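You operate a simulated robot arm through the tools that you are given. There is no shell and no other tool. Be economical: measure what you need, move in short steps, check, and stop when the job is done.

You are at the controls of a simulated two-armed robot. One attempt, no reset.

## Task
Move both bite blocks from the soak tub to the bath basket and run them clean.
Fine: one run at the set time, hands out of the bath; put the lid back on the tub.

It is judged by the outcome, as a careful person would: the job done as asked, and still so three seconds after it is handed in. It fails if anything else is knocked over, pushed out of place, dropped, spilled or broken. Lids that push on must go on centred and level and be pressed home; caps that screw on are set level and turned clockwise until they are tight.

## Robot
Two 7-joint arms with two-finger parallel grippers on one trunk, on a base that drives. Base frame: it is fixed to the floor where the robot stands at the start and does not move with it; the origin is under the middle of the robot, x ahead of it, y to its left, z up; the surface under the hand at the start is at about z = 0.915. Readings come in m, rad, newtons and seconds.
The left shoulder is at the start at [0.05, 0.187, 1.135], the right one opposite. With the tool pointing down near the work surface each hand reaches from about 0.1 to 0.66 m from the robot's upright axis, wherever it stands, measured 20 degrees to its own side. Places, roughly: blue bite block (5x4x3 cm) [0.5, 0.1, 0.9]; inside of the bath basket [0.6, -0.9, 1.1]; soak tub (22x15x8 cm) [0.5, 0, 0.9]; soak tub lid (23x16x4 cm) [0.5, 0, 1]. Payload 3.43 kg a hand.
Tool frame (each hand has its own): the origin (TCP) lies between the finger pads and is the grasp point; the fingertips stand 0.03 m ahead of it; z points along the fingers, y is the line along which they close. The gripper opens to 0.094 m. The fingers are 0.028 m wide and 0.01 m thick; the gripper's body (0.05 by 0.096 m) begins 0.055 m behind the TCP.
Orientation is told as [roll, pitch, yaw] about the base's x, y, z axes, in that order, counted from this pose: with the fingers straight down and closing along the base's y, the tool's x points along the base's -x, its y along +y and its z along -z.

## Interface
- The arms move only by the tool servo_tool. It takes "left_targets", "right_targets" or both (then of equal length, played together; a hand with none holds still); each is a list of rows, each an object (a shift or turn left out is 0, a gripper value left out holds the last) with "angular": the turn, a rotation vector about the base's x, y, z in rad, a list of three; "xyz": the shift along the base's x, y, z in m, a list of three; "hand": the gripper command, from -1 (shut) to 1 (fully open), values between in proportion. In form: [{"angular": [ax, ay, az], "xyz": [dx, dy, dz], "hand": hand}, ...]. A call has 1 to 20 rows; each row shifts and turns the commanded pose from where the row before left it. Rows are played at 5 a second. More than 0.05 m and 0.15 rad between two rows, or a gripper value outside its range, and nothing of the call is played. Where a pose cannot be reached the arm comes as near as it can. A force on the tool above 40 N (or 10 N above the force at the start of the call, whichever is more), or a blocked arm, ends the call early, and 0.2 s more pass. Each finger travels about 0.153 m/s and halts on what it meets, pressing with about 21 N; the grip force reading is that of the motor and also rises with nothing between the fingers. The clock runs only during rows and for 0.2 s after the last one: add rows that do not move to give the fingers time. It gives the time, the measured TCP pose, the force on the tool (base axes), the opening and the grip force at its end, in the units of the frame above (readings bear some noise), with the torque about the TCP (base axes, N m) and any sound that the robot's microphone picked up.
- Cameras (640 x 400 px; columns grow to the right, rows downward): "scene" is now at [0.144, -0.0291, 1.3028]; the picture's right is [-0.30, -0.95, 0.00], its down [-0.49, 0.15, -0.86] and it looks along [0.82, -0.26, -0.51] (base axes); focal length 264 px, centre (320, 200). "left" rides on the left gripper at [0.076, -0.014, -0.103] in its tool frame; the picture's right is [0.18, 0.98, 0.00], its down [-0.75, 0.14, -0.64] and it looks along [-0.63, 0.12, 0.77] (tool axes); focal length 243 px, centre (320, 200). "right" rides on the right gripper at [0.076, 0.014, -0.103] in its tool frame; the picture's right is [-0.18, 0.98, 0.00], its down [-0.75, -0.14, -0.64] and it looks along [-0.63, -0.12, 0.77] (tool axes); focal length 243 px, centre (320, 200). There is no depth. A picture from a camera that has moved, and an enlarged one, comes with that camera's place and axes in the base frame and with its lens.
- get_image(camera): a new picture of that camera. It takes no simulated time.
- slide_trunk(by): slides the trunk up (or, below 0, down) by that many m; the arms and the scene camera ride with it, the base frame stays. It gives what a move gives, with no picture.
- base_move(legs): drives the robot by 1 to 6 legs, each [ahead, left, turn to the left] in m, m and rad, along the robot's own axes; the way and the turn of a leg run together, so that a leg with both is an arc; at most 1.5 m and 3.142 rad a leg. The arms and the cameras ride along, it lands a little off, and it stops where it bumps. It gives what a move gives.
- turn_head(pan, tilt): turns the head with the scene camera to pan (to the left, within 1.396 rad either way) and tilt (down, from -0.506 to 1.204), counted from straight ahead of the robot. It gives what a move gives.
- zoom(camera, box): a new picture of the part [left, top, right, bottom] of that camera's present view, enlarged. It takes no simulated time.
- job_done(): hands the job in; it is judged then, once.

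Work in short steps. Places have to be worked out from the pictures, the camera data and where the tool is seen: move nearer, look again, correct. Check each grasp and each placing, and mend what went wrong. You have 120 turns and 88 pictures in all, those below and enlarged ones among them. Open the grippers and draw the arms clear of the work before you hand the job in, unless the task says otherwise; then end with one line.

The tools are called after "Request:" as a command line: name --argument value ..., lists and objects as JSON in quotes. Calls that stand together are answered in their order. servo_tool: Moves the arms, as the interface text tells. Its arguments: {"type":"object","properties":{"left_targets":{"type":"array"},"right_targets":{"type":"array"}},"required":[]} The other tools are called the same way: slide_trunk (by) slides the trunk up or down; base_move (legs) drives the base; turn_head (pan, tilt) turns the head that bears the scene camera; get_image (camera) takes a picture; zoom (camera, box) takes an enlarged picture of a part of a camera's view; job_done () hands the job in.

At the start:

```text
t: 0.0
left_ee_pos: [0.4291, 0.06, 1.1506]
left_ee_rot: [-0.003, -0.001, 0.001]
left_wrist_force: [0.0, 0.2, -1.3]
left_ft_torque: [-0.03, -0.01, -0.01]
left_grip_width: 0.0944
left_grasp_force: 0.1
right_ee_pos: [0.4267, -0.3604, 1.0008]
right_ee_rot: [0.001, 0.0, 0.0]
right_wrist_force: [0.0, 0.9, 0.6]
right_ft_torque: [0.0, -0.03, 0.0]
right_grip_width: 0.0939
right_grasp_force: 0.1
trunk travel left (down, up): [-0.35, 0.082]
robot x, y, heading: [-0.0005, 0.0, -0.002]
head pan, tilt: [-0.305, 0.538]
```

scene: 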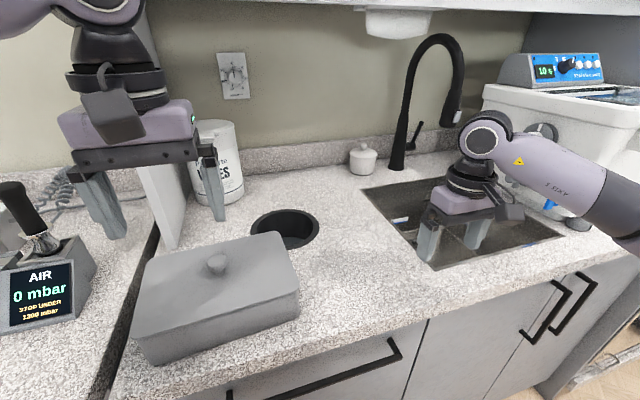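
right: 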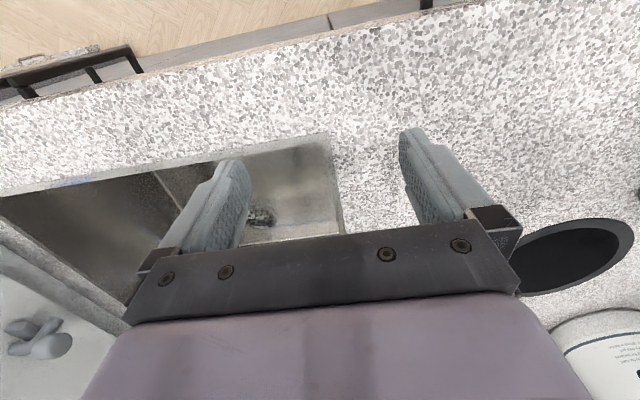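
left: 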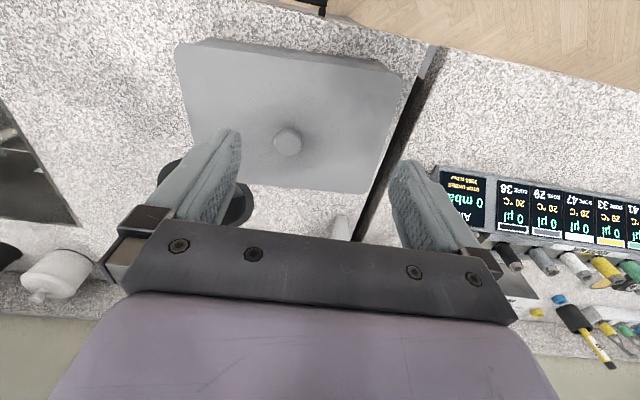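

The tub with its lid is ahead; the bath is off to the right. First I look at the bath and its controls.

Request:
turn_head --pan -0.95 --tilt 0.35

Request:
get_image --camera "scene"

Request:
zoom --camera "scene" --box '[200, 50, 500, 240]'

```text
t: 1.0
left_ee_pos: [0.4289, 0.0605, 1.1514]
left_ee_rot: [-0.003, -0.001, 0.002]
left_wrist_force: [-0.5, 0.0, -1.1]
left_ft_torque: [0.0, -0.01, 0.02]
left_grip_width: 0.0939
left_grasp_force: 0.0
right_ee_pos: [0.4254, -0.362, 0.9988]
right_ee_rot: [0.0, 0.001, 0.0]
right_wrist_force: [1.4, -0.7, -0.2]
right_ft_torque: [0.0, 0.04, 0.0]
right_grip_width: 0.0943
right_grasp_force: 0.0
trunk travel left (down, up): [-0.35, 0.082]
robot x, y, heading: [0.0029, 0.0018, 0.004]
head pan, tilt: [-0.949, 0.351]
```

```text
84 pictures are left
camera scene: at [0.1123, -0.0777, 1.3199], right [-0.81, -0.58, 0.0], down [-0.2, 0.28, -0.94], along [0.55, -0.76, -0.34], focal length 264 px, centre (320, 200)
```

scene: 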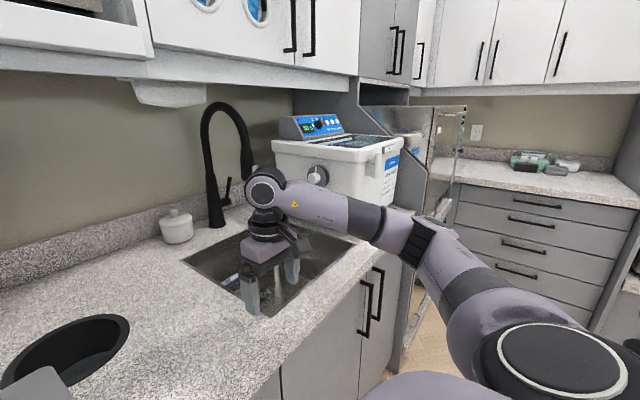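

```text
2.11 times, centred on (350, 145) of scene
camera zoom: at [0.1123, -0.0777, 1.3199], right [-0.81, -0.58, 0.0], down [-0.2, 0.28, -0.94], along [0.55, -0.76, -0.34], focal length 556 px, centre (257, 316)
```

zoom: 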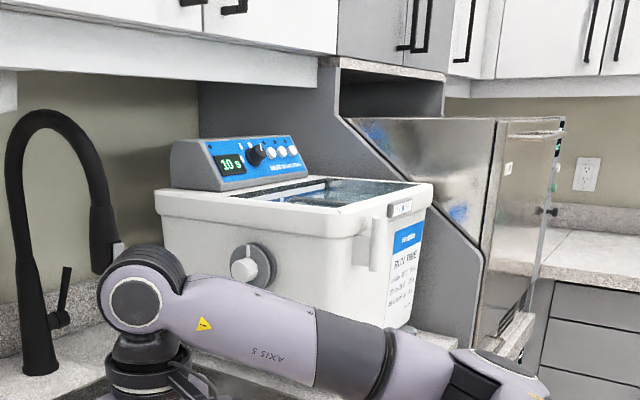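

The lid knob appears at about (0.479, 0.034, 1.01) by both views, lid yaw about +0.065. I look closer at the knob from the left camera and the scene camera.

Request:
turn_head --pan 0.1 --tilt 0.7

Request:
servo_tool --left_targets '[{"xyz": [0.03, -0.02, 0]}, {"xyz": [0.02, -0.006, -0.03], "angular": [0, 0, 0.06]}]'

Request:
get_image --camera "scene"

Request:
get_image --camera "left"

```text
t: 2.3
left_ee_pos: [0.4292, 0.06, 1.1506]
left_ee_rot: [-0.001, -0.001, 0.001]
left_wrist_force: [-0.7, 0.4, -0.3]
left_ft_torque: [0.0, 0.01, -0.02]
left_grip_width: 0.094
left_grasp_force: 0.2
right_ee_pos: [0.427, -0.3604, 1.0002]
right_ee_rot: [0.001, -0.001, -0.001]
right_wrist_force: [0.4, -0.2, 0.4]
right_ft_torque: [-0.03, 0.0, 0.02]
right_grip_width: 0.094
right_grasp_force: 0.1
trunk travel left (down, up): [-0.35, 0.082]
robot x, y, heading: [0.0036, -0.0043, 0.002]
head pan, tilt: [0.099, 0.7]
```

```text
t: 2.9
left_ee_pos: [0.4802, 0.033, 1.1212]
left_ee_rot: [-0.002, 0.0, 0.063]
left_wrist_force: [0.8, 0.8, 0.6]
left_ft_torque: [-0.03, 0.0, 0.01]
left_grip_width: 0.0938
left_grasp_force: 0.0
right_ee_pos: [0.4262, -0.3603, 1.0009]
right_ee_rot: [0.001, 0.0, 0.002]
right_wrist_force: [0.4, -0.7, -0.6]
right_ft_torque: [0.01, 0.0, -0.01]
right_grip_width: 0.094
right_grasp_force: 0.1
trunk travel left (down, up): [-0.35, 0.082]
robot x, y, heading: [-0.0014, 0.0026, -0.007]
head pan, tilt: [0.099, 0.7]
```

```text
82 pictures are left
camera scene: at [0.143, 0.0067, 1.2885], right [0.1, -0.99, 0.0], down [-0.64, -0.06, -0.76], along [0.76, 0.08, -0.64], focal length 264 px, centre (320, 200)
```

scene: 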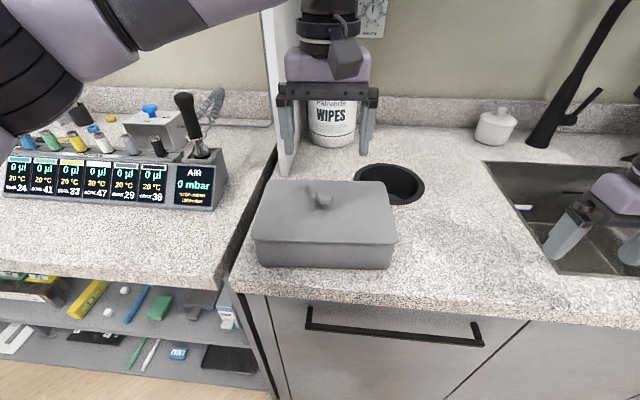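

```text
81 pictures are left
camera left: at [0.4051, 0.0135, 1.2243], right [-0.25, 0.97, 0.0], down [0.74, 0.19, 0.64], along [0.62, 0.16, -0.77], focal length 243 px, centre (320, 200)
```

left: 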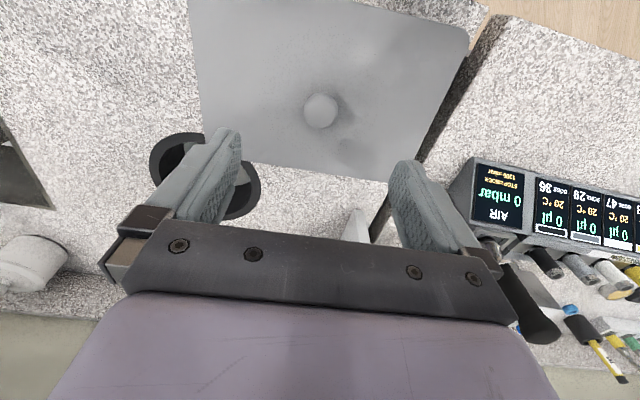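

The knob stays at (0.479, 0.034). I lower the open hand over it with the fingertips to about z≈1.003 and look before closing.

Request:
servo_tool --left_targets '[{"xyz": [0, 0, -0.03], "hand": 0.0}, {"xyz": [0, 0, -0.03]}, {"xyz": [0, 0, -0.025]}, {}]'

Request:
zoom --camera "scene" --box '[220, 120, 420, 280]'

```text
t: 3.9
left_ee_pos: [0.4821, 0.0334, 1.0349]
left_ee_rot: [0.0, -0.002, 0.062]
left_wrist_force: [0.6, 0.1, 0.0]
left_ft_torque: [0.0, -0.02, -0.03]
left_grip_width: 0.0469
left_grasp_force: 0.0
right_ee_pos: [0.425, -0.3598, 1.001]
right_ee_rot: [-0.001, -0.001, -0.001]
right_wrist_force: [-0.4, -0.5, 0.5]
right_ft_torque: [-0.01, 0.0, -0.02]
right_grip_width: 0.0943
right_grasp_force: 0.1
trunk travel left (down, up): [-0.35, 0.082]
robot x, y, heading: [-0.0001, -0.0049, -0.003]
head pan, tilt: [0.099, 0.7]
```

```text
2.50 times, centred on (320, 200) of scene
camera zoom: at [0.1425, 0.0064, 1.2885], right [0.1, -1.0, 0.0], down [-0.64, -0.06, -0.77], along [0.76, 0.08, -0.64], focal length 660 px, centre (320, 200)
```

zoom: 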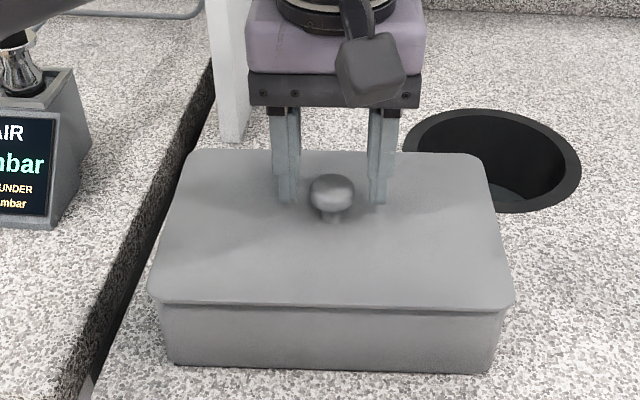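

The fingers straddle the knob. I shift back 5 mm, go down 6 mm more, and close.

Request:
servo_tool --left_targets '[{"xyz": [-0.005, 0.0, -0.006]}, {"hand": -1}, {}, {}]'

Request:
zoom --camera "scene" --box '[220, 120, 420, 280]'

```text
t: 4.9
left_ee_pos: [0.4763, 0.0346, 1.0288]
left_ee_rot: [-0.002, 0.0, 0.062]
left_wrist_force: [0.4, -0.4, 0.9]
left_ft_torque: [0.02, 0.1, 0.02]
left_grip_width: 0.0289
left_grasp_force: 20.8
right_ee_pos: [0.4262, -0.3601, 1.0006]
right_ee_rot: [0.001, 0.0, 0.0]
right_wrist_force: [0.5, 0.6, -0.1]
right_ft_torque: [0.02, -0.01, 0.0]
right_grip_width: 0.0938
right_grasp_force: 0.1
trunk travel left (down, up): [-0.35, 0.082]
robot x, y, heading: [-0.0007, 0.0, 0.001]
head pan, tilt: [0.099, 0.7]
```

```text
2.50 times, centred on (320, 200) of scene
camera zoom: at [0.1424, 0.0064, 1.2885], right [0.1, -1.0, 0.0], down [-0.64, -0.06, -0.77], along [0.76, 0.08, -0.64], focal length 660 px, centre (320, 200)
```

zoom: 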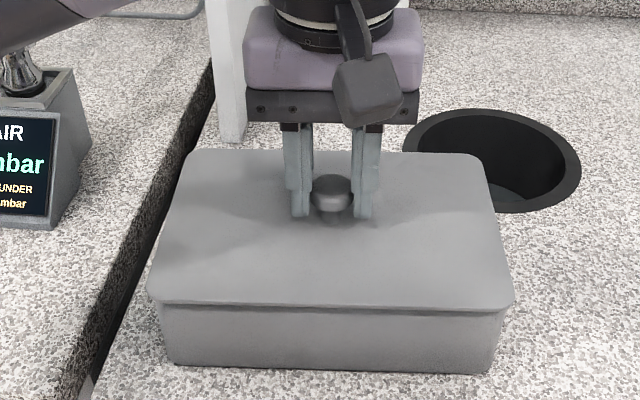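

The knob is gripped (29 mm). Seated reference is TCP (0.476, 0.0346, 1.0288), yaw 0.062. I lift gently.

Request:
servo_tool --left_targets '[{"xyz": [0, 0, 0.01]}, {"xyz": [0, 0, 0.015]}, {"xyz": [0, 0, 0.025]}, {"xyz": [0, 0, 0.04]}, {"xyz": [0, 0, 0.03]}]'

Request:
get_image --camera "scene"

```text
t: 6.1
left_ee_pos: [0.4759, 0.035, 1.1489]
left_ee_rot: [0.0, 0.0, 0.06]
left_wrist_force: [-0.7, 0.3, -1.1]
left_ft_torque: [-0.02, 0.03, -0.01]
left_grip_width: 0.0288
left_grasp_force: 21.1
right_ee_pos: [0.4255, -0.3615, 0.9989]
right_ee_rot: [-0.001, 0.0, -0.001]
right_wrist_force: [-1.5, 0.3, -0.4]
right_ft_torque: [0.0, 0.06, 0.03]
right_grip_width: 0.0943
right_grasp_force: 0.0
trunk travel left (down, up): [-0.35, 0.082]
robot x, y, heading: [-0.0011, -0.0015, -0.001]
head pan, tilt: [0.099, 0.7]
```

```text
78 pictures are left
camera scene: at [0.1424, 0.0064, 1.2885], right [0.1, -1.0, 0.0], down [-0.64, -0.06, -0.77], along [0.76, 0.08, -0.64], focal length 264 px, centre (320, 200)
```

scene: 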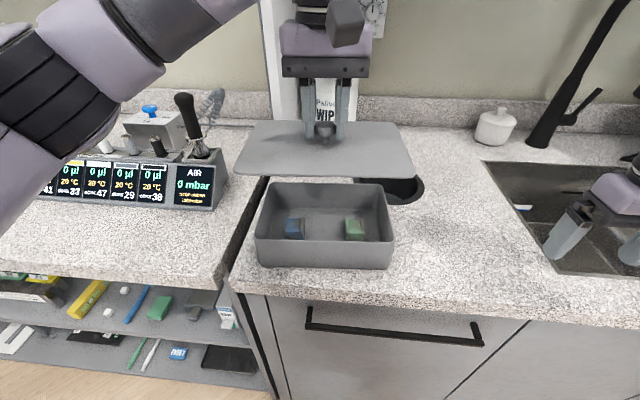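

Tub open, blue and green blocks inside, and lid is loose-fitting. I'll lay the lid on the clear counter between tub and sink (centre about (0.475, -0.22)); first moving the right hand up and away.

Request:
servo_tool --right_targets '[{"xyz": [0, -0.03, 0.04]}, {"xyz": [0, -0.04, 0.03]}, {"xyz": [0, -0.04, 0.03]}, {"xyz": [0, -0.04, 0.03]}, {"xyz": [0, -0.04, 0.03]}]'

Request:
servo_tool --left_targets '[{"xyz": [0, -0.045, 0]}, {"xyz": [0, -0.045, 0]}, {"xyz": [0, -0.045, 0]}, {"xyz": [0, -0.045, 0]}, {"xyz": [0, -0.045, 0]}, {"xyz": [0, -0.03, 0], "angular": [0, 0, -0.06]}, {}]'

Request:
turn_head --pan -0.35 --tilt 0.75

Request:
get_image --camera "scene"

```text
t: 7.3
left_ee_pos: [0.4749, 0.0352, 1.1478]
left_ee_rot: [-0.003, -0.002, 0.06]
left_wrist_force: [0.3, 0.8, -0.7]
left_ft_torque: [0.04, -0.03, 0.02]
left_grip_width: 0.0289
left_grasp_force: 20.8
right_ee_pos: [0.4079, -0.5076, 1.1508]
right_ee_rot: [-0.003, -0.002, -0.001]
right_wrist_force: [0.2, -0.6, -0.8]
right_ft_torque: [-0.02, -0.02, 0.0]
right_grip_width: 0.0941
right_grasp_force: 0.1
right hand out of reach, approached as far as the arm can: row 4, 5
trunk travel left (down, up): [-0.35, 0.082]
robot x, y, heading: [-0.0016, -0.0005, -0.001]
head pan, tilt: [0.099, 0.7]
```

```text
t: 9.1
left_ee_pos: [0.4855, -0.0735, 1.1449]
left_ee_rot: [-0.034, 0.001, 0.112]
left_wrist_force: [-0.1, 0.1, -1.4]
left_ft_torque: [0.01, 0.01, -0.02]
left_grip_width: 0.0289
left_grasp_force: 20.9
left hand out of reach, approached as far as the arm can: row 3, 4, 5, 6
right_ee_pos: [0.4086, -0.5082, 1.1498]
right_ee_rot: [-0.001, -0.002, -0.004]
right_wrist_force: [-0.3, 0.2, -0.4]
right_ft_torque: [0.0, -0.01, 0.01]
right_grip_width: 0.0938
right_grasp_force: 0.0
trunk travel left (down, up): [-0.35, 0.082]
robot x, y, heading: [-0.002, 0.0002, 0.0]
head pan, tilt: [0.099, 0.7]
stopped in row 7 (left hand): the arm was blocked; the commanded pose is now the measured one
```

```text
t: 10.0
left_ee_pos: [0.485, -0.0752, 1.1444]
left_ee_rot: [-0.034, 0.003, 0.112]
left_wrist_force: [-0.5, 0.6, -1.1]
left_ft_torque: [0.05, 0.03, 0.0]
left_grip_width: 0.029
left_grasp_force: 21.3
right_ee_pos: [0.409, -0.5071, 1.1488]
right_ee_rot: [0.0, 0.0, -0.003]
right_wrist_force: [0.1, 1.3, 0.6]
right_ft_torque: [0.01, -0.02, -0.03]
right_grip_width: 0.0939
right_grasp_force: 0.0
trunk travel left (down, up): [-0.35, 0.082]
robot x, y, heading: [-0.0019, 0.0018, 0.0]
head pan, tilt: [-0.351, 0.75]
```

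```text
77 pictures are left
camera scene: at [0.1359, -0.0304, 1.2843], right [-0.34, -0.94, 0.0], down [-0.64, 0.23, -0.73], along [0.69, -0.25, -0.68], focal length 264 px, centre (320, 200)
```

scene: 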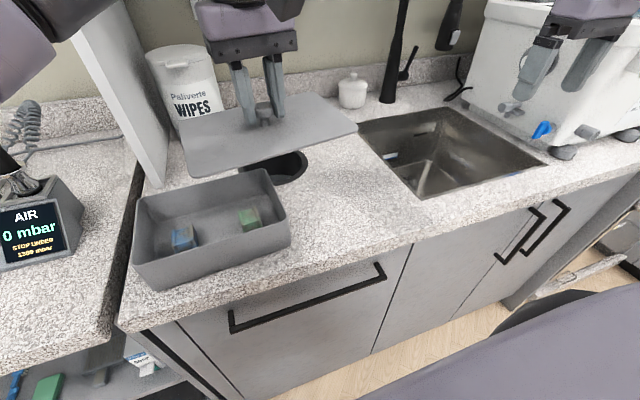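

The left arm is at its reach limit; I tuck the right hand back and slide the base 0.15 m to the right.

Request:
servo_tool --right_targets '[{"xyz": [-0.04, 0.03, 0]}, {"xyz": [-0.04, 0.03, 0]}, {"xyz": [-0.04, 0.03, 0]}, {"xyz": [-0.03, 0.02, 0]}]'

Request:
base_move --legs '[[0, -0.16, 0]]'

```text
t: 11.0
left_ee_pos: [0.4852, -0.0742, 1.1456]
left_ee_rot: [-0.035, 0.0, 0.112]
left_wrist_force: [0.5, 0.3, -1.6]
left_ft_torque: [-0.02, 0.0, -0.04]
left_grip_width: 0.0288
left_grasp_force: 21.5
right_ee_pos: [0.2777, -0.3808, 1.1439]
right_ee_rot: [0.0, 0.0, -0.005]
right_wrist_force: [-0.8, -0.5, -1.0]
right_ft_torque: [0.0, 0.0, 0.01]
right_grip_width: 0.0939
right_grasp_force: 0.1
right hand out of reach, approached as far as the arm can: row 3, 4
trunk travel left (down, up): [-0.35, 0.082]
robot x, y, heading: [0.0033, 0.0026, -0.003]
head pan, tilt: [-0.351, 0.75]
```

```text
t: 13.1
left_ee_pos: [0.4849, -0.2396, 1.1465]
left_ee_rot: [-0.035, 0.0, 0.111]
left_wrist_force: [0.5, 0.1, -1.3]
left_ft_torque: [0.03, -0.01, 0.01]
left_grip_width: 0.0289
left_grasp_force: 20.8
right_ee_pos: [0.277, -0.5481, 1.1434]
right_ee_rot: [0.001, 0.001, -0.004]
right_wrist_force: [0.5, -0.3, 0.1]
right_ft_torque: [-0.03, 0.0, -0.02]
right_grip_width: 0.0941
right_grasp_force: 0.1
trunk travel left (down, up): [-0.35, 0.082]
robot x, y, heading: [0.0014, -0.1666, -0.003]
head pan, tilt: [-0.351, 0.75]
```

I level the hand (roll back to 0, yaw to 0) and bring it to (0.475, -0.222), then look before lowering.

Request:
servo_tool --left_targets '[{"xyz": [-0.01, 0.018, 0], "angular": [0.035, 0, -0.11]}, {"xyz": [0, 0, -0.05]}, {}]'

Request:
get_image --camera "scene"

```text
t: 13.9
left_ee_pos: [0.4771, -0.2237, 1.0953]
left_ee_rot: [-0.002, -0.003, 0.001]
left_wrist_force: [0.4, -0.6, -0.8]
left_ft_torque: [-0.03, -0.02, 0.01]
left_grip_width: 0.0286
left_grasp_force: 20.7
right_ee_pos: [0.2775, -0.5468, 1.1447]
right_ee_rot: [0.001, 0.001, -0.004]
right_wrist_force: [0.0, -0.7, -0.4]
right_ft_torque: [-0.02, -0.01, 0.02]
right_grip_width: 0.094
right_grasp_force: 0.0
trunk travel left (down, up): [-0.35, 0.082]
robot x, y, heading: [-0.0002, -0.1661, -0.003]
head pan, tilt: [-0.351, 0.75]
```

```text
76 pictures are left
camera scene: at [0.1355, -0.1959, 1.2843], right [-0.35, -0.94, 0.0], down [-0.64, 0.24, -0.73], along [0.69, -0.25, -0.68], focal length 264 px, centre (320, 200)
```

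scene: 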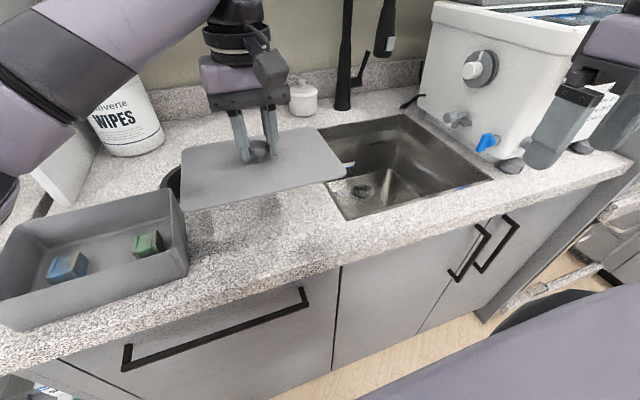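

Lid is over clear counter with ~2 cm margin to sink and ~3 cm to tub. I lower stepwise until contact (expected TCP z≈0.95–0.965).

Request:
servo_tool --left_targets '[{"xyz": [0, 0.002, -0.05]}, {"xyz": [0, 0, -0.04]}, {"xyz": [0, 0, -0.025]}, {"xyz": [0, 0, -0.008]}, {}]'

Request:
get_image --camera "scene"

```text
t: 15.1
left_ee_pos: [0.4753, -0.2227, 0.9709]
left_ee_rot: [0.002, 0.0, 0.003]
left_wrist_force: [-1.0, 0.3, -1.0]
left_ft_torque: [0.03, 0.03, -0.03]
left_grip_width: 0.0289
left_grasp_force: 21.1
right_ee_pos: [0.2776, -0.546, 1.1431]
right_ee_rot: [0.0, -0.001, -0.004]
right_wrist_force: [-0.4, -0.1, -0.2]
right_ft_torque: [0.02, 0.0, 0.04]
right_grip_width: 0.0938
right_grasp_force: 0.1
trunk travel left (down, up): [-0.35, 0.082]
robot x, y, heading: [-0.0013, -0.1671, -0.001]
head pan, tilt: [-0.351, 0.75]
```

```text
75 pictures are left
camera scene: at [0.1357, -0.196, 1.2842], right [-0.34, -0.94, 0.0], down [-0.64, 0.24, -0.73], along [0.69, -0.25, -0.68], focal length 264 px, centre (320, 200)
```

scene: 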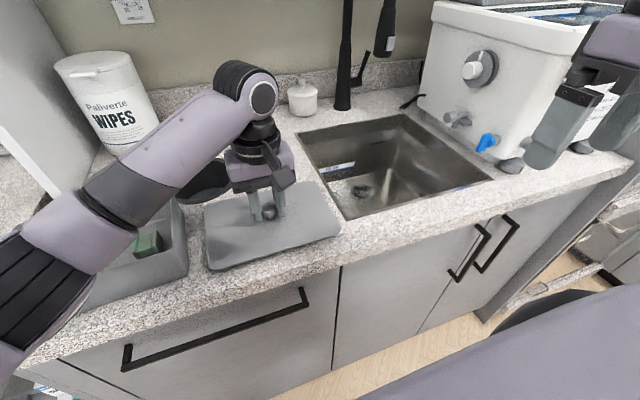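

Nearly down; I continue in 4 mm steps until it touches.

Request:
servo_tool --left_targets '[{"xyz": [0, 0, -0.005]}, {"xyz": [0, 0, -0.004]}, {}, {"xyz": [0, 0, -0.003]}, {}]'

Request:
zoom --camera "scene" --box '[180, 130, 380, 290]'

```text
t: 16.3
left_ee_pos: [0.4732, -0.2209, 0.9626]
left_ee_rot: [-0.002, -0.006, 0.0]
left_wrist_force: [2.6, 0.6, 15.5]
left_ft_torque: [0.03, -0.17, 0.01]
left_grip_width: 0.0293
left_grasp_force: 21.0
right_ee_pos: [0.2778, -0.5482, 1.1455]
right_ee_rot: [0.001, 0.001, -0.004]
right_wrist_force: [0.5, 0.6, 0.1]
right_ft_torque: [0.03, 0.0, -0.01]
right_grip_width: 0.0939
right_grasp_force: 0.0
trunk travel left (down, up): [-0.35, 0.082]
robot x, y, heading: [0.0001, -0.1669, 0.001]
head pan, tilt: [-0.351, 0.75]
```

```text
2.50 times, centred on (280, 210) of scene
camera zoom: at [0.1346, -0.1958, 1.2845], right [-0.34, -0.94, 0.0], down [-0.64, 0.24, -0.73], along [0.69, -0.25, -0.68], focal length 660 px, centre (420, 175)
```

zoom: 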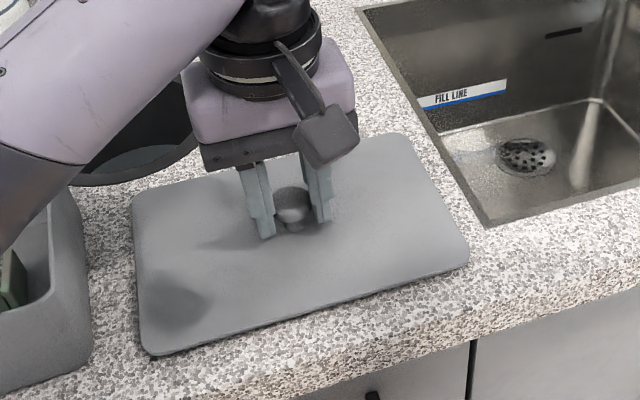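

Lid rests on the counter (15 N contact). I release it and raise the left hand to above the tub, rotating nothing yet.

Request:
servo_tool --left_targets '[{"xyz": [0, 0, 0.003], "hand": 0.0}, {}, {"xyz": [0, 0, 0.04]}, {"xyz": [0, 0, 0.05]}, {"xyz": [0, 0, 0.05]}, {"xyz": [0, 0.05, 0.03], "hand": 0.6}, {"xyz": [0, 0.05, 0]}, {"xyz": [0, 0.05, 0]}, {"xyz": [0, 0.05, 0]}, {"xyz": [-0.02, 0.05, 0]}, {}]'

Request:
turn_head --pan 0.35 --tilt 0.75

Request:
get_image --camera "scene"

Request:
get_image --camera "left"

```text
refused: row 6 steps farther than a row can; nothing moved
```

```text
t: 17.4
left_ee_pos: [0.4738, -0.2204, 0.9617]
left_ee_rot: [0.002, -0.004, 0.003]
left_wrist_force: [2.9, -0.4, 16.1]
left_ft_torque: [-0.03, -0.18, -0.02]
left_grip_width: 0.0288
left_grasp_force: 20.9
right_ee_pos: [0.2767, -0.5472, 1.1434]
right_ee_rot: [-0.001, 0.0, -0.004]
right_wrist_force: [-0.4, 0.3, -0.1]
right_ft_torque: [0.0, 0.02, -0.01]
right_grip_width: 0.0938
right_grasp_force: 0.1
trunk travel left (down, up): [-0.35, 0.082]
robot x, y, heading: [0.0043, -0.1655, -0.002]
head pan, tilt: [0.351, 0.75]
```

```text
73 pictures are left
camera scene: at [0.1348, -0.1391, 1.2844], right [0.34, -0.94, 0.0], down [-0.64, -0.23, -0.73], along [0.69, 0.25, -0.68], focal length 264 px, centre (320, 200)
```

scene: 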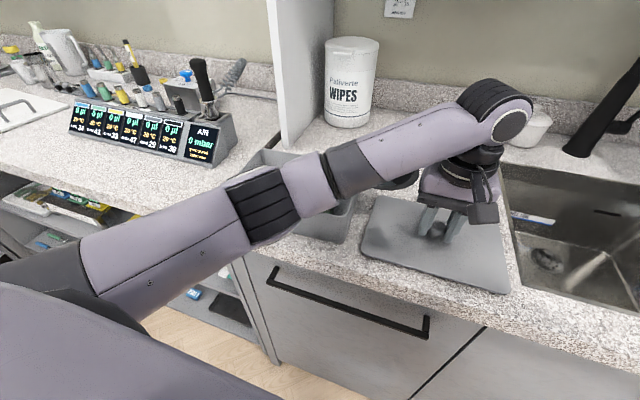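

```text
72 pictures are left
camera left: at [0.3971, -0.2368, 1.0634], right [-0.19, 0.98, 0.0], down [0.75, 0.14, 0.64], along [0.63, 0.12, -0.77], focal length 243 px, centre (320, 200)
```

left: 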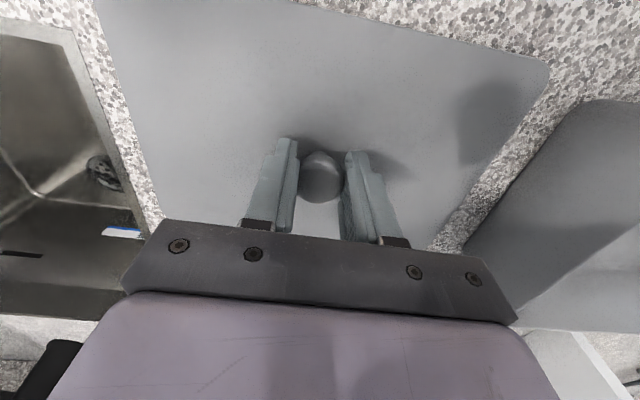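

One row was too long; I resend with shorter rows.

Request:
servo_tool --left_targets '[{"xyz": [0, 0, 0.003], "hand": 0.0}, {}, {"xyz": [0, 0, 0.04]}, {"xyz": [0, 0, 0.05]}, {"xyz": [0, 0, 0.05]}, {"xyz": [0, 0.04, 0.02], "hand": 0.6}, {"xyz": [0, 0.05, 0]}, {"xyz": [0, 0.05, 0]}, {"xyz": [0, 0.05, 0]}, {"xyz": [0, 0.05, 0]}, {}]'

Request:
get_image --camera "scene"

Request:
get_image --camera "left"

```text
t: 19.8
left_ee_pos: [0.4736, 0.0209, 1.1256]
left_ee_rot: [0.003, -0.002, 0.0]
left_wrist_force: [0.1, 0.4, -0.6]
left_ft_torque: [-0.05, 0.01, 0.04]
left_grip_width: 0.0753
left_grasp_force: 0.0
right_ee_pos: [0.2789, -0.548, 1.1437]
right_ee_rot: [-0.001, -0.001, -0.004]
right_wrist_force: [0.2, -0.4, -0.4]
right_ft_torque: [0.03, -0.01, 0.0]
right_grip_width: 0.0941
right_grasp_force: 0.0
trunk travel left (down, up): [-0.35, 0.082]
robot x, y, heading: [-0.0013, -0.1647, 0.001]
head pan, tilt: [0.351, 0.75]
```

```text
71 pictures are left
camera scene: at [0.1358, -0.1394, 1.2843], right [0.34, -0.94, 0.0], down [-0.64, -0.23, -0.73], along [0.69, 0.25, -0.68], focal length 264 px, centre (320, 200)
```

scene: 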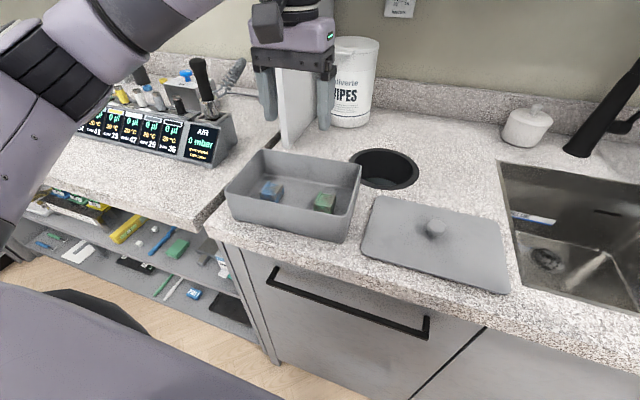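

```text
70 pictures are left
camera left: at [0.3965, 0.0056, 1.2276], right [-0.18, 0.98, 0.0], down [0.75, 0.14, 0.64], along [0.63, 0.12, -0.77], focal length 243 px, centre (320, 200)
```

left: 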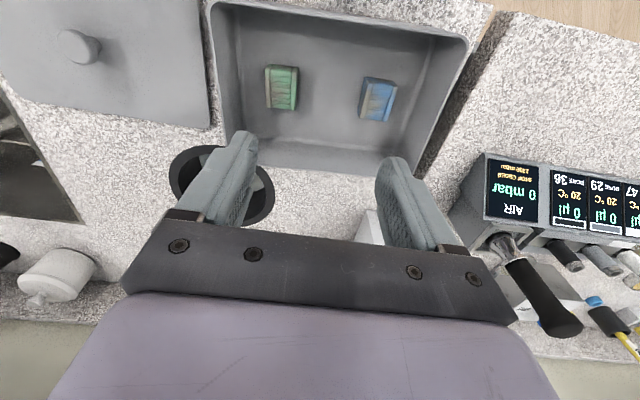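

Lid is flat on the counter. Blocks are at about blue (0.473, 0.087) and green (0.479, -0.02). I zoom for their orientation and the walls.

Request:
zoom --camera "left" --box '[200, 0, 480, 175]'

Request:
zoom --camera "scene" --box '[210, 130, 370, 250]'

```text
2.29 times, centred on (340, 88) of left
camera zoom: at [0.3965, 0.0056, 1.2276], right [-0.18, 0.98, 0.0], down [0.75, 0.14, 0.64], along [0.63, 0.12, -0.77], focal length 555 px, centre (274, 457)
```

zoom: 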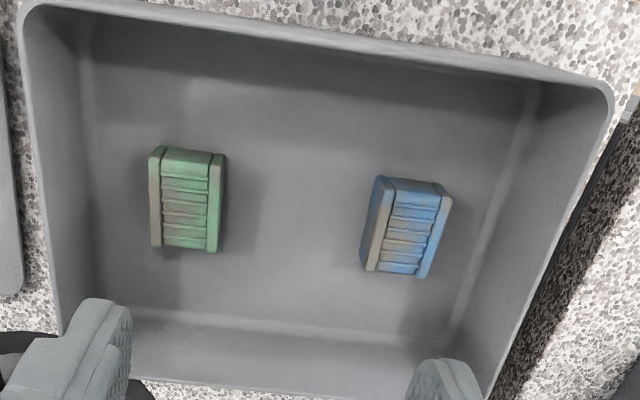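

```text
3.33 times, centred on (290, 190) of scene
camera zoom: at [0.1358, -0.1394, 1.2843], right [0.34, -0.94, 0.0], down [-0.64, -0.23, -0.73], along [0.69, 0.25, -0.68], focal length 880 px, centre (420, 233)
```

zoom: 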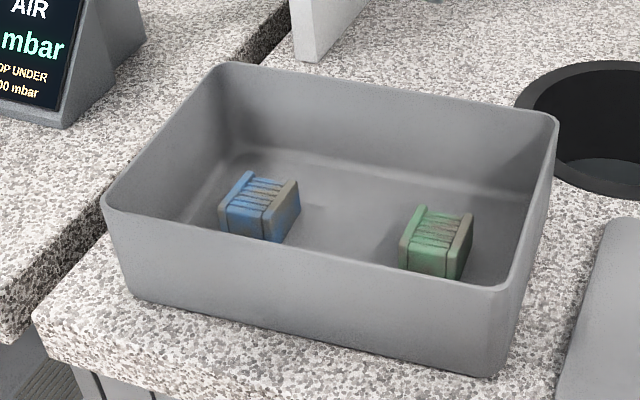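

Blue: centre (0.474, 0.0865), yaw ≈0.1, ~4 cm across y. I align above it with opening ~54 mm and descend partway, then check.

Request:
servo_tool --left_targets '[{"xyz": [0, 0.04, 0], "angular": [0, 0, 0.1], "hand": 0.15}, {"xyz": [0, 0.0255, -0.04]}, {"xyz": [0, 0, -0.04]}, {"xyz": [0, 0, -0.04]}, {}]'

Request:
zoom --camera "scene" --box '[210, 130, 370, 250]'

Request:
get_image --camera "left"

```text
t: 21.0
left_ee_pos: [0.4742, 0.0821, 1.0032]
left_ee_rot: [0.0, -0.002, 0.102]
left_wrist_force: [-0.1, 0.2, -0.2]
left_ft_torque: [0.01, -0.01, -0.02]
left_grip_width: 0.054
left_grasp_force: 0.0
right_ee_pos: [0.2771, -0.5463, 1.1431]
right_ee_rot: [0.0, -0.001, -0.005]
right_wrist_force: [0.5, -0.6, 0.1]
right_ft_torque: [0.0, 0.02, 0.0]
right_grip_width: 0.0942
right_grasp_force: 0.0
trunk travel left (down, up): [-0.35, 0.082]
robot x, y, heading: [-0.0028, -0.1659, -0.002]
head pan, tilt: [0.351, 0.75]
```

```text
3.33 times, centred on (290, 190) of scene
camera zoom: at [0.1357, -0.1391, 1.2843], right [0.34, -0.94, 0.0], down [-0.64, -0.23, -0.73], along [0.69, 0.25, -0.68], focal length 880 px, centre (420, 233)
```

zoom: 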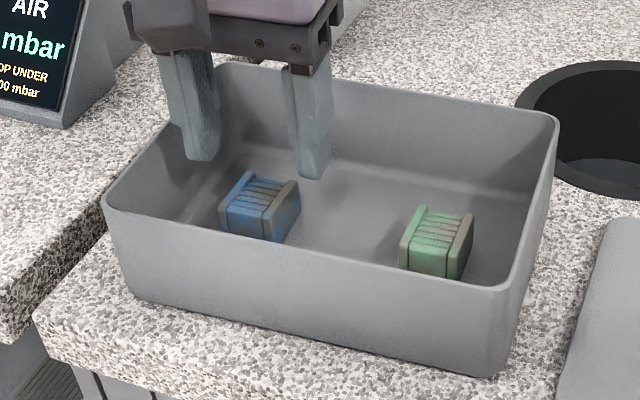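

```text
66 pictures are left
camera left: at [0.3981, 0.0586, 1.1061], right [-0.28, 0.96, 0.0], down [0.73, 0.22, 0.64], along [0.62, 0.18, -0.77], focal length 243 px, centre (320, 200)
```

left: 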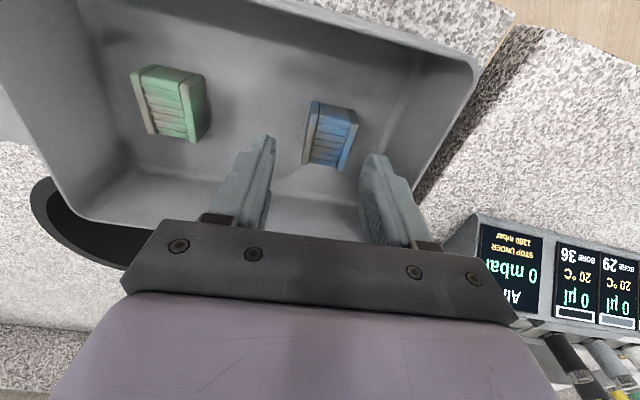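

Blue refined at (0.470, 0.088). I correct by (-0.003, +0.005), descend to z≈0.955 and close.

Request:
servo_tool --left_targets '[{"xyz": [-0.003, 0.005, -0.02]}, {"xyz": [0, 0, -0.02]}, {"xyz": [0, 0, -0.008]}, {}, {"hand": -1}, {}, {}]'

Request:
zoom --camera "scene" --box '[210, 130, 370, 250]'

```text
t: 22.6
left_ee_pos: [0.4707, 0.0902, 0.9556]
left_ee_rot: [0.0, -0.002, 0.102]
left_wrist_force: [0.5, -0.4, -0.8]
left_ft_torque: [-0.01, -0.02, 0.02]
left_grip_width: 0.0329
left_grasp_force: 21.1
right_ee_pos: [0.2765, -0.5477, 1.1445]
right_ee_rot: [0.001, -0.002, -0.004]
right_wrist_force: [-0.3, 0.2, 0.5]
right_ft_torque: [0.01, 0.0, 0.02]
right_grip_width: 0.0941
right_grasp_force: 0.0
trunk travel left (down, up): [-0.35, 0.082]
robot x, y, heading: [0.0009, -0.167, -0.008]
head pan, tilt: [0.351, 0.75]
```

```text
3.33 times, centred on (290, 190) of scene
camera zoom: at [0.1358, -0.139, 1.2843], right [0.34, -0.94, 0.0], down [-0.64, -0.23, -0.73], along [0.69, 0.25, -0.68], focal length 880 px, centre (420, 233)
```

zoom: 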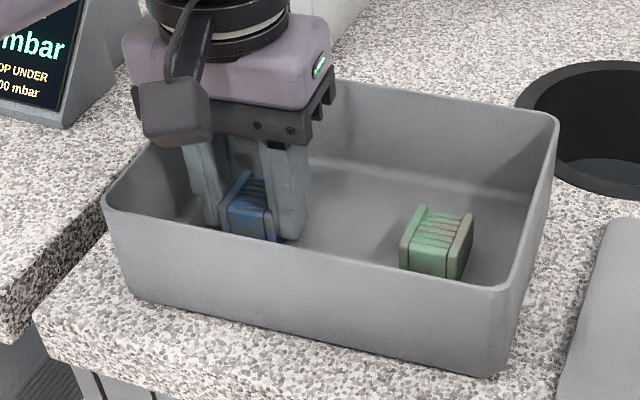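

Blue gripped (33 mm). I lift it straight up, then draw the hand back toward the robot and move the base left for the right hand to take the green one.

Request:
servo_tool --left_targets '[{"xyz": [0, 0, 0.03]}, {"xyz": [0, 0, 0.05]}, {"xyz": [0, 0, 0.05]}, {"xyz": [0, 0, 0.05]}, {"xyz": [-0.045, 0, 0.015]}, {"xyz": [-0.05, 0, 0]}, {"xyz": [-0.05, 0, 0]}, {}]'

Request:
get_image --camera "left"

Request:
base_move --legs '[[0, 0.18, 0]]'

Request:
turn_head --pan -0.1 --tilt 0.75

Request:
get_image --camera "scene"

```text
t: 24.4
left_ee_pos: [0.3266, 0.0923, 1.1498]
left_ee_rot: [0.001, -0.002, 0.104]
left_wrist_force: [-0.7, -0.7, 0.0]
left_ft_torque: [0.01, 0.0, 0.02]
left_grip_width: 0.0333
left_grasp_force: 20.8
right_ee_pos: [0.2775, -0.5488, 1.1435]
right_ee_rot: [0.001, -0.001, -0.003]
right_wrist_force: [-0.2, 0.3, 0.3]
right_ft_torque: [0.02, -0.03, 0.01]
right_grip_width: 0.0941
right_grasp_force: 0.1
trunk travel left (down, up): [-0.35, 0.082]
robot x, y, heading: [-0.0009, -0.1715, 0.002]
head pan, tilt: [0.351, 0.75]
```

```text
64 pictures are left
camera left: at [0.2517, 0.0686, 1.2519], right [-0.28, 0.96, 0.0], down [0.73, 0.22, 0.64], along [0.62, 0.18, -0.77], focal length 243 px, centre (320, 200)
```

left: 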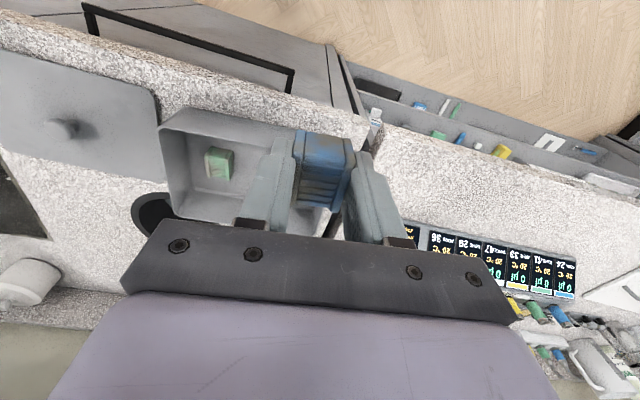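

```text
t: 26.6
left_ee_pos: [0.328, 0.2655, 1.1494]
left_ee_rot: [-0.001, -0.002, 0.101]
left_wrist_force: [-0.8, -0.2, -0.3]
left_ft_torque: [0.04, 0.02, 0.0]
left_grip_width: 0.0328
left_grasp_force: 20.6
right_ee_pos: [0.2777, -0.372, 1.1445]
right_ee_rot: [0.001, 0.0, -0.004]
right_wrist_force: [-0.1, 0.3, 0.5]
right_ft_torque: [-0.03, -0.02, -0.01]
right_grip_width: 0.094
right_grasp_force: 0.1
trunk travel left (down, up): [-0.35, 0.082]
robot x, y, heading: [0.0028, 0.0117, 0.001]
head pan, tilt: [0.351, 0.75]
```

```text
t: 27.5
left_ee_pos: [0.3287, 0.2664, 1.1497]
left_ee_rot: [-0.001, -0.002, 0.101]
left_wrist_force: [0.9, -0.8, -0.3]
left_ft_torque: [0.01, 0.0, -0.01]
left_grip_width: 0.0328
left_grasp_force: 21.1
right_ee_pos: [0.2781, -0.3729, 1.1453]
right_ee_rot: [0.001, -0.001, -0.004]
right_wrist_force: [-0.1, 0.1, 0.4]
right_ft_torque: [0.02, 0.05, 0.04]
right_grip_width: 0.094
right_grasp_force: 0.0
trunk travel left (down, up): [-0.35, 0.082]
robot x, y, heading: [0.0037, 0.0111, 0.002]
head pan, tilt: [-0.099, 0.75]
```

```text
63 pictures are left
camera scene: at [0.1407, -0.0012, 1.2843], right [-0.1, -0.99, 0.0], down [-0.68, 0.07, -0.73], along [0.73, -0.07, -0.68], focal length 264 px, centre (320, 200)
```

scene: 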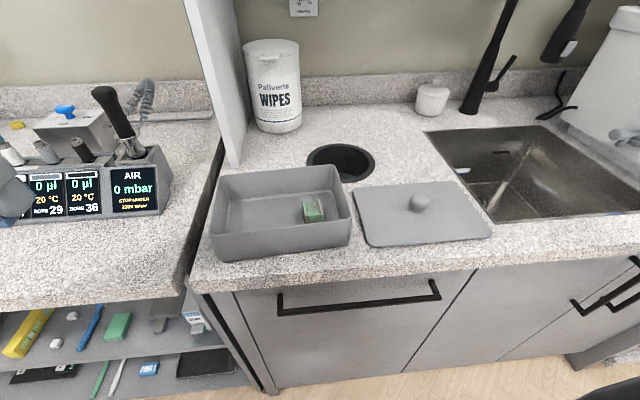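

Blue is held well. I bring the right hand over the green block, at z≈1.10, with opening 54 mm and yaw 0.03.

Request:
servo_tool --right_targets '[{"xyz": [0.03, 0.035, 0], "hand": 0.15}, {"xyz": [0.03, 0.038, 0]}, {"xyz": [0.03, 0.038, 0]}, {"xyz": [0.03, 0.038, 0]}, {"xyz": [0.025, 0.04, 0]}, {"xyz": [0.02, 0.04, 0]}, {"xyz": [0.02, 0.04, 0]}, {"xyz": [0.012, 0.042, 0]}, {"xyz": [0, 0.042, -0.02], "angular": [0, 0, 0.03]}, {}]'

Request:
get_image --camera "right"

Request:
get_image --camera "scene"

```text
t: 29.7
left_ee_pos: [0.3283, 0.266, 1.1502]
left_ee_rot: [-0.002, -0.001, 0.102]
left_wrist_force: [0.3, -0.6, -0.6]
left_ft_torque: [-0.02, -0.02, -0.01]
left_grip_width: 0.0331
left_grasp_force: 20.1
right_ee_pos: [0.478, -0.0211, 1.1214]
right_ee_rot: [0.0, -0.002, 0.024]
right_wrist_force: [-0.2, 0.1, 0.4]
right_ft_torque: [-0.02, 0.02, 0.01]
right_grip_width: 0.0544
right_grasp_force: 0.1
trunk travel left (down, up): [-0.35, 0.082]
robot x, y, heading: [-0.0013, 0.0142, -0.004]
head pan, tilt: [-0.099, 0.75]
```

```text
62 pictures are left
camera right: at [0.4014, -0.0086, 1.2239], right [0.16, 0.99, 0.0], down [0.76, -0.12, 0.64], along [0.63, -0.1, -0.77], focal length 243 px, centre (320, 200)
```

right: 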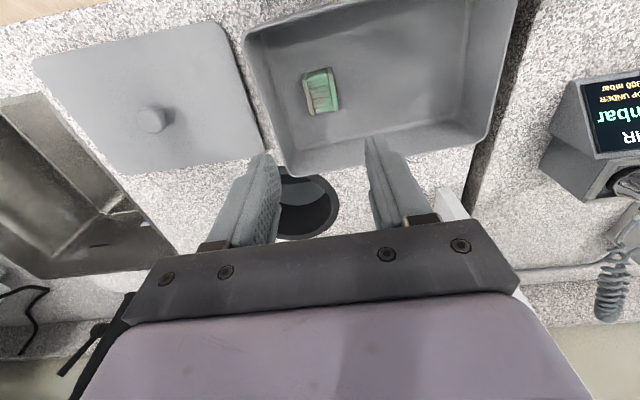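

```text
61 pictures are left
camera scene: at [0.1406, -0.0016, 1.2843], right [-0.1, -0.99, 0.0], down [-0.68, 0.07, -0.73], along [0.73, -0.07, -0.68], focal length 264 px, centre (320, 200)
```

scene: 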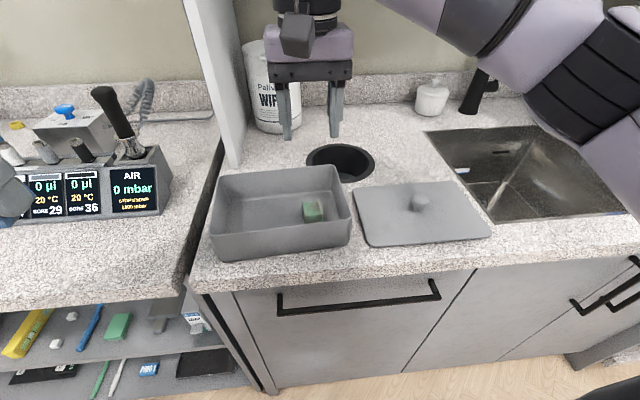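

Green confirmed at (0.478, -0.021), right under the hand. Descend to 0.955 and close.

Request:
servo_tool --right_targets '[{"xyz": [0, 0, -0.05]}, {"xyz": [0, 0, -0.05]}, {"xyz": [0, 0, -0.04]}, {"xyz": [0, 0, -0.026]}, {}, {"hand": -1}, {}, {}]'

Request:
zoom --camera "scene" --box '[190, 90, 390, 270]'

```text
t: 31.5
left_ee_pos: [0.328, 0.2651, 1.1488]
left_ee_rot: [0.001, -0.001, 0.1]
left_wrist_force: [0.2, 0.2, -0.3]
left_ft_torque: [-0.02, 0.04, 0.01]
left_grip_width: 0.033
left_grasp_force: 21.1
right_ee_pos: [0.4744, -0.0183, 0.9579]
right_ee_rot: [-0.003, 0.0, 0.027]
right_wrist_force: [0.6, 0.1, -0.2]
right_ft_torque: [-0.02, 0.0, -0.03]
right_grip_width: 0.0328
right_grasp_force: 20.9
trunk travel left (down, up): [-0.35, 0.082]
robot x, y, heading: [0.0009, 0.0091, 0.0]
head pan, tilt: [-0.099, 0.75]
```

```text
2.22 times, centred on (290, 180) of scene
camera zoom: at [0.1407, -0.0013, 1.2842], right [-0.1, -0.99, 0.0], down [-0.68, 0.07, -0.73], along [0.73, -0.07, -0.68], focal length 587 px, centre (387, 244)
```

zoom: 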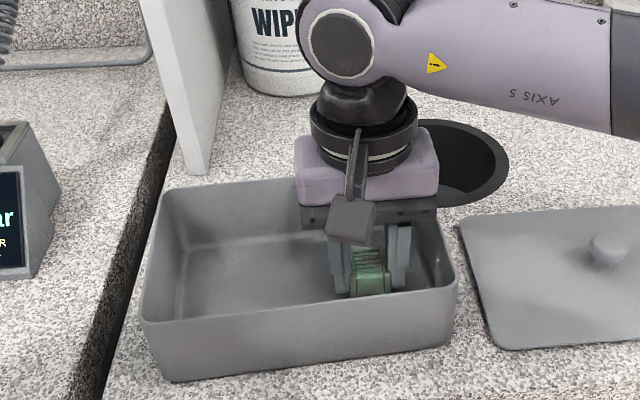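

Green gripped (33 mm). Lift, retract both hands near the body, and view.

Request:
servo_tool --right_targets '[{"xyz": [0, 0, 0.03]}, {"xyz": [0, 0, 0.05]}, {"xyz": [0, 0, 0.05]}, {"xyz": [0, 0, 0.05]}, {"xyz": [-0.04, -0.03, 0.01]}, {"xyz": [-0.04, -0.03, 0]}, {"xyz": [-0.04, -0.03, 0]}, {"xyz": [-0.03, -0.04, 0]}, {"xyz": [0, -0.05, 0]}, {"xyz": [0, -0.05, 0]}, {}]'

Request:
get_image --camera "right"

Request:
turn_head --pan -0.95 --tilt 0.35

Request:
slide_trunk --by 0.08

Request:
get_image --camera "scene"

```text
refused: row 5 steps farther than a row can; nothing moved
```

```text
59 pictures are left
camera right: at [0.399, -0.0066, 1.0596], right [0.16, 0.99, 0.0], down [0.76, -0.12, 0.64], along [0.63, -0.1, -0.77], focal length 243 px, centre (320, 200)
```

right: 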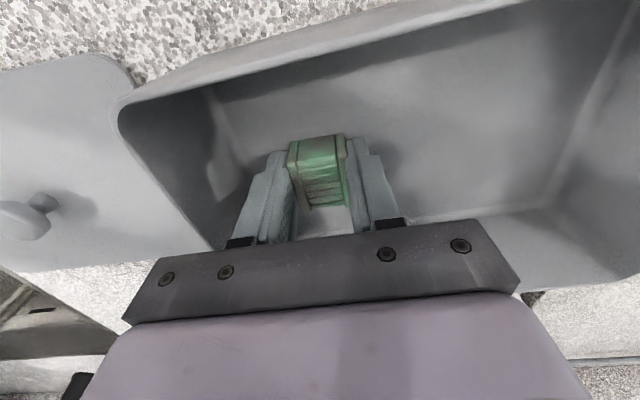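

```text
t: 32.6
left_ee_pos: [0.3276, 0.2666, 1.1493]
left_ee_rot: [0.0, -0.003, 0.101]
left_wrist_force: [0.4, 0.4, -0.9]
left_ft_torque: [-0.02, -0.04, 0.03]
left_grip_width: 0.0328
left_grasp_force: 21.2
right_ee_pos: [0.4748, -0.0198, 0.9566]
right_ee_rot: [0.0, 0.0, 0.026]
right_wrist_force: [1.1, 0.0, -0.6]
right_ft_torque: [0.03, 0.01, -0.01]
right_grip_width: 0.0329
right_grasp_force: 20.9
trunk travel left (down, up): [-0.35, 0.082]
robot x, y, heading: [0.0001, 0.0105, -0.002]
head pan, tilt: [-0.949, 0.351]
```

```text
t: 33.8
left_ee_pos: [0.327, 0.266, 1.2305]
left_ee_rot: [0.0, -0.002, 0.101]
left_wrist_force: [-0.2, -0.6, -1.0]
left_ft_torque: [-0.03, 0.0, 0.02]
left_grip_width: 0.0329
left_grasp_force: 21.3
right_ee_pos: [0.4749, -0.0181, 1.0378]
right_ee_rot: [0.001, 0.0, 0.026]
right_wrist_force: [-0.1, -0.6, 0.0]
right_ft_torque: [-0.02, 0.04, 0.0]
right_grip_width: 0.0329
right_grasp_force: 21.1
trunk travel left (down, up): [-0.43, 0.002]
robot x, y, heading: [0.0021, 0.0105, -0.003]
head pan, tilt: [-0.949, 0.351]
```

```text
58 pictures are left
camera scene: at [0.1125, -0.0687, 1.3999], right [-0.81, -0.58, 0.0], down [-0.2, 0.28, -0.94], along [0.54, -0.76, -0.34], focal length 264 px, centre (320, 200)
```

scene: 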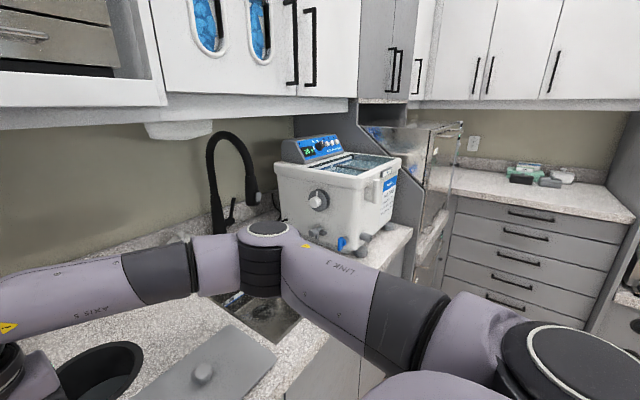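

The servo row was too long (the trunk alone lifted green 8 cm, cleanly). I finish the lift and retract with shorter rows.

Request:
servo_tool --right_targets '[{"xyz": [0, 0, 0.05]}, {"xyz": [0, 0, 0.05]}, {"xyz": [0, 0, 0.05]}, {"xyz": [-0.035, -0.025, 0.01]}, {"xyz": [-0.035, -0.025, 0.01]}, {"xyz": [-0.035, -0.025, 0]}, {"xyz": [-0.025, -0.04, 0]}, {"xyz": [0, -0.045, 0]}, {"xyz": [0, -0.045, 0]}, {}]'

Request:
get_image --camera "right"

Request:
zoom --camera "scene" --box '[250, 110, 450, 260]'

```text
t: 36.0
left_ee_pos: [0.3278, 0.2665, 1.2297]
left_ee_rot: [0.001, -0.001, 0.101]
left_wrist_force: [-0.1, 0.2, 0.2]
left_ft_torque: [-0.02, 0.02, -0.02]
left_grip_width: 0.0329
left_grasp_force: 21.1
right_ee_pos: [0.3447, -0.2223, 1.2079]
right_ee_rot: [-0.001, 0.001, 0.026]
right_wrist_force: [0.0, 0.2, -0.2]
right_ft_torque: [-0.04, 0.04, -0.02]
right_grip_width: 0.0331
right_grasp_force: 20.9
trunk travel left (down, up): [-0.43, 0.002]
robot x, y, heading: [0.0005, 0.0076, -0.005]
head pan, tilt: [-0.949, 0.351]
```

```text
57 pictures are left
camera right: at [0.2674, -0.2104, 1.3108], right [0.16, 0.99, 0.0], down [0.76, -0.12, 0.64], along [0.63, -0.1, -0.77], focal length 243 px, centre (320, 200)
```

right: 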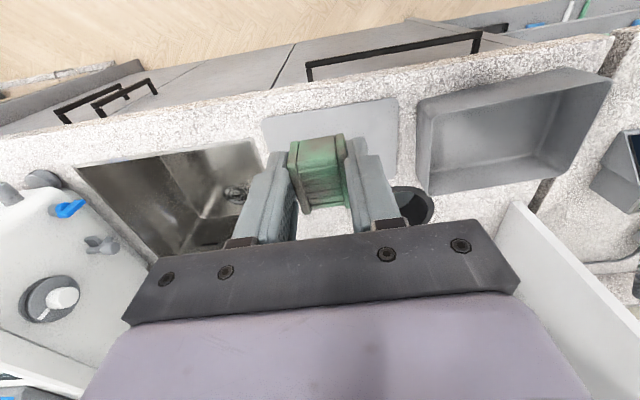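

```text
2.67 times, centred on (350, 185) of scene
camera zoom: at [0.1126, -0.0681, 1.3999], right [-0.81, -0.58, 0.0], down [-0.2, 0.28, -0.94], along [0.54, -0.76, -0.34], focal length 704 px, centre (240, 240)
```

zoom: 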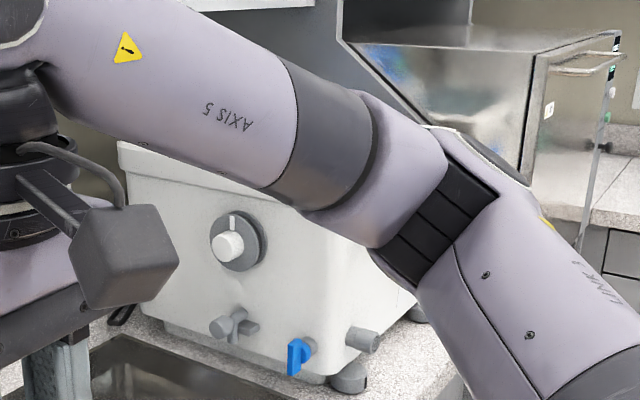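

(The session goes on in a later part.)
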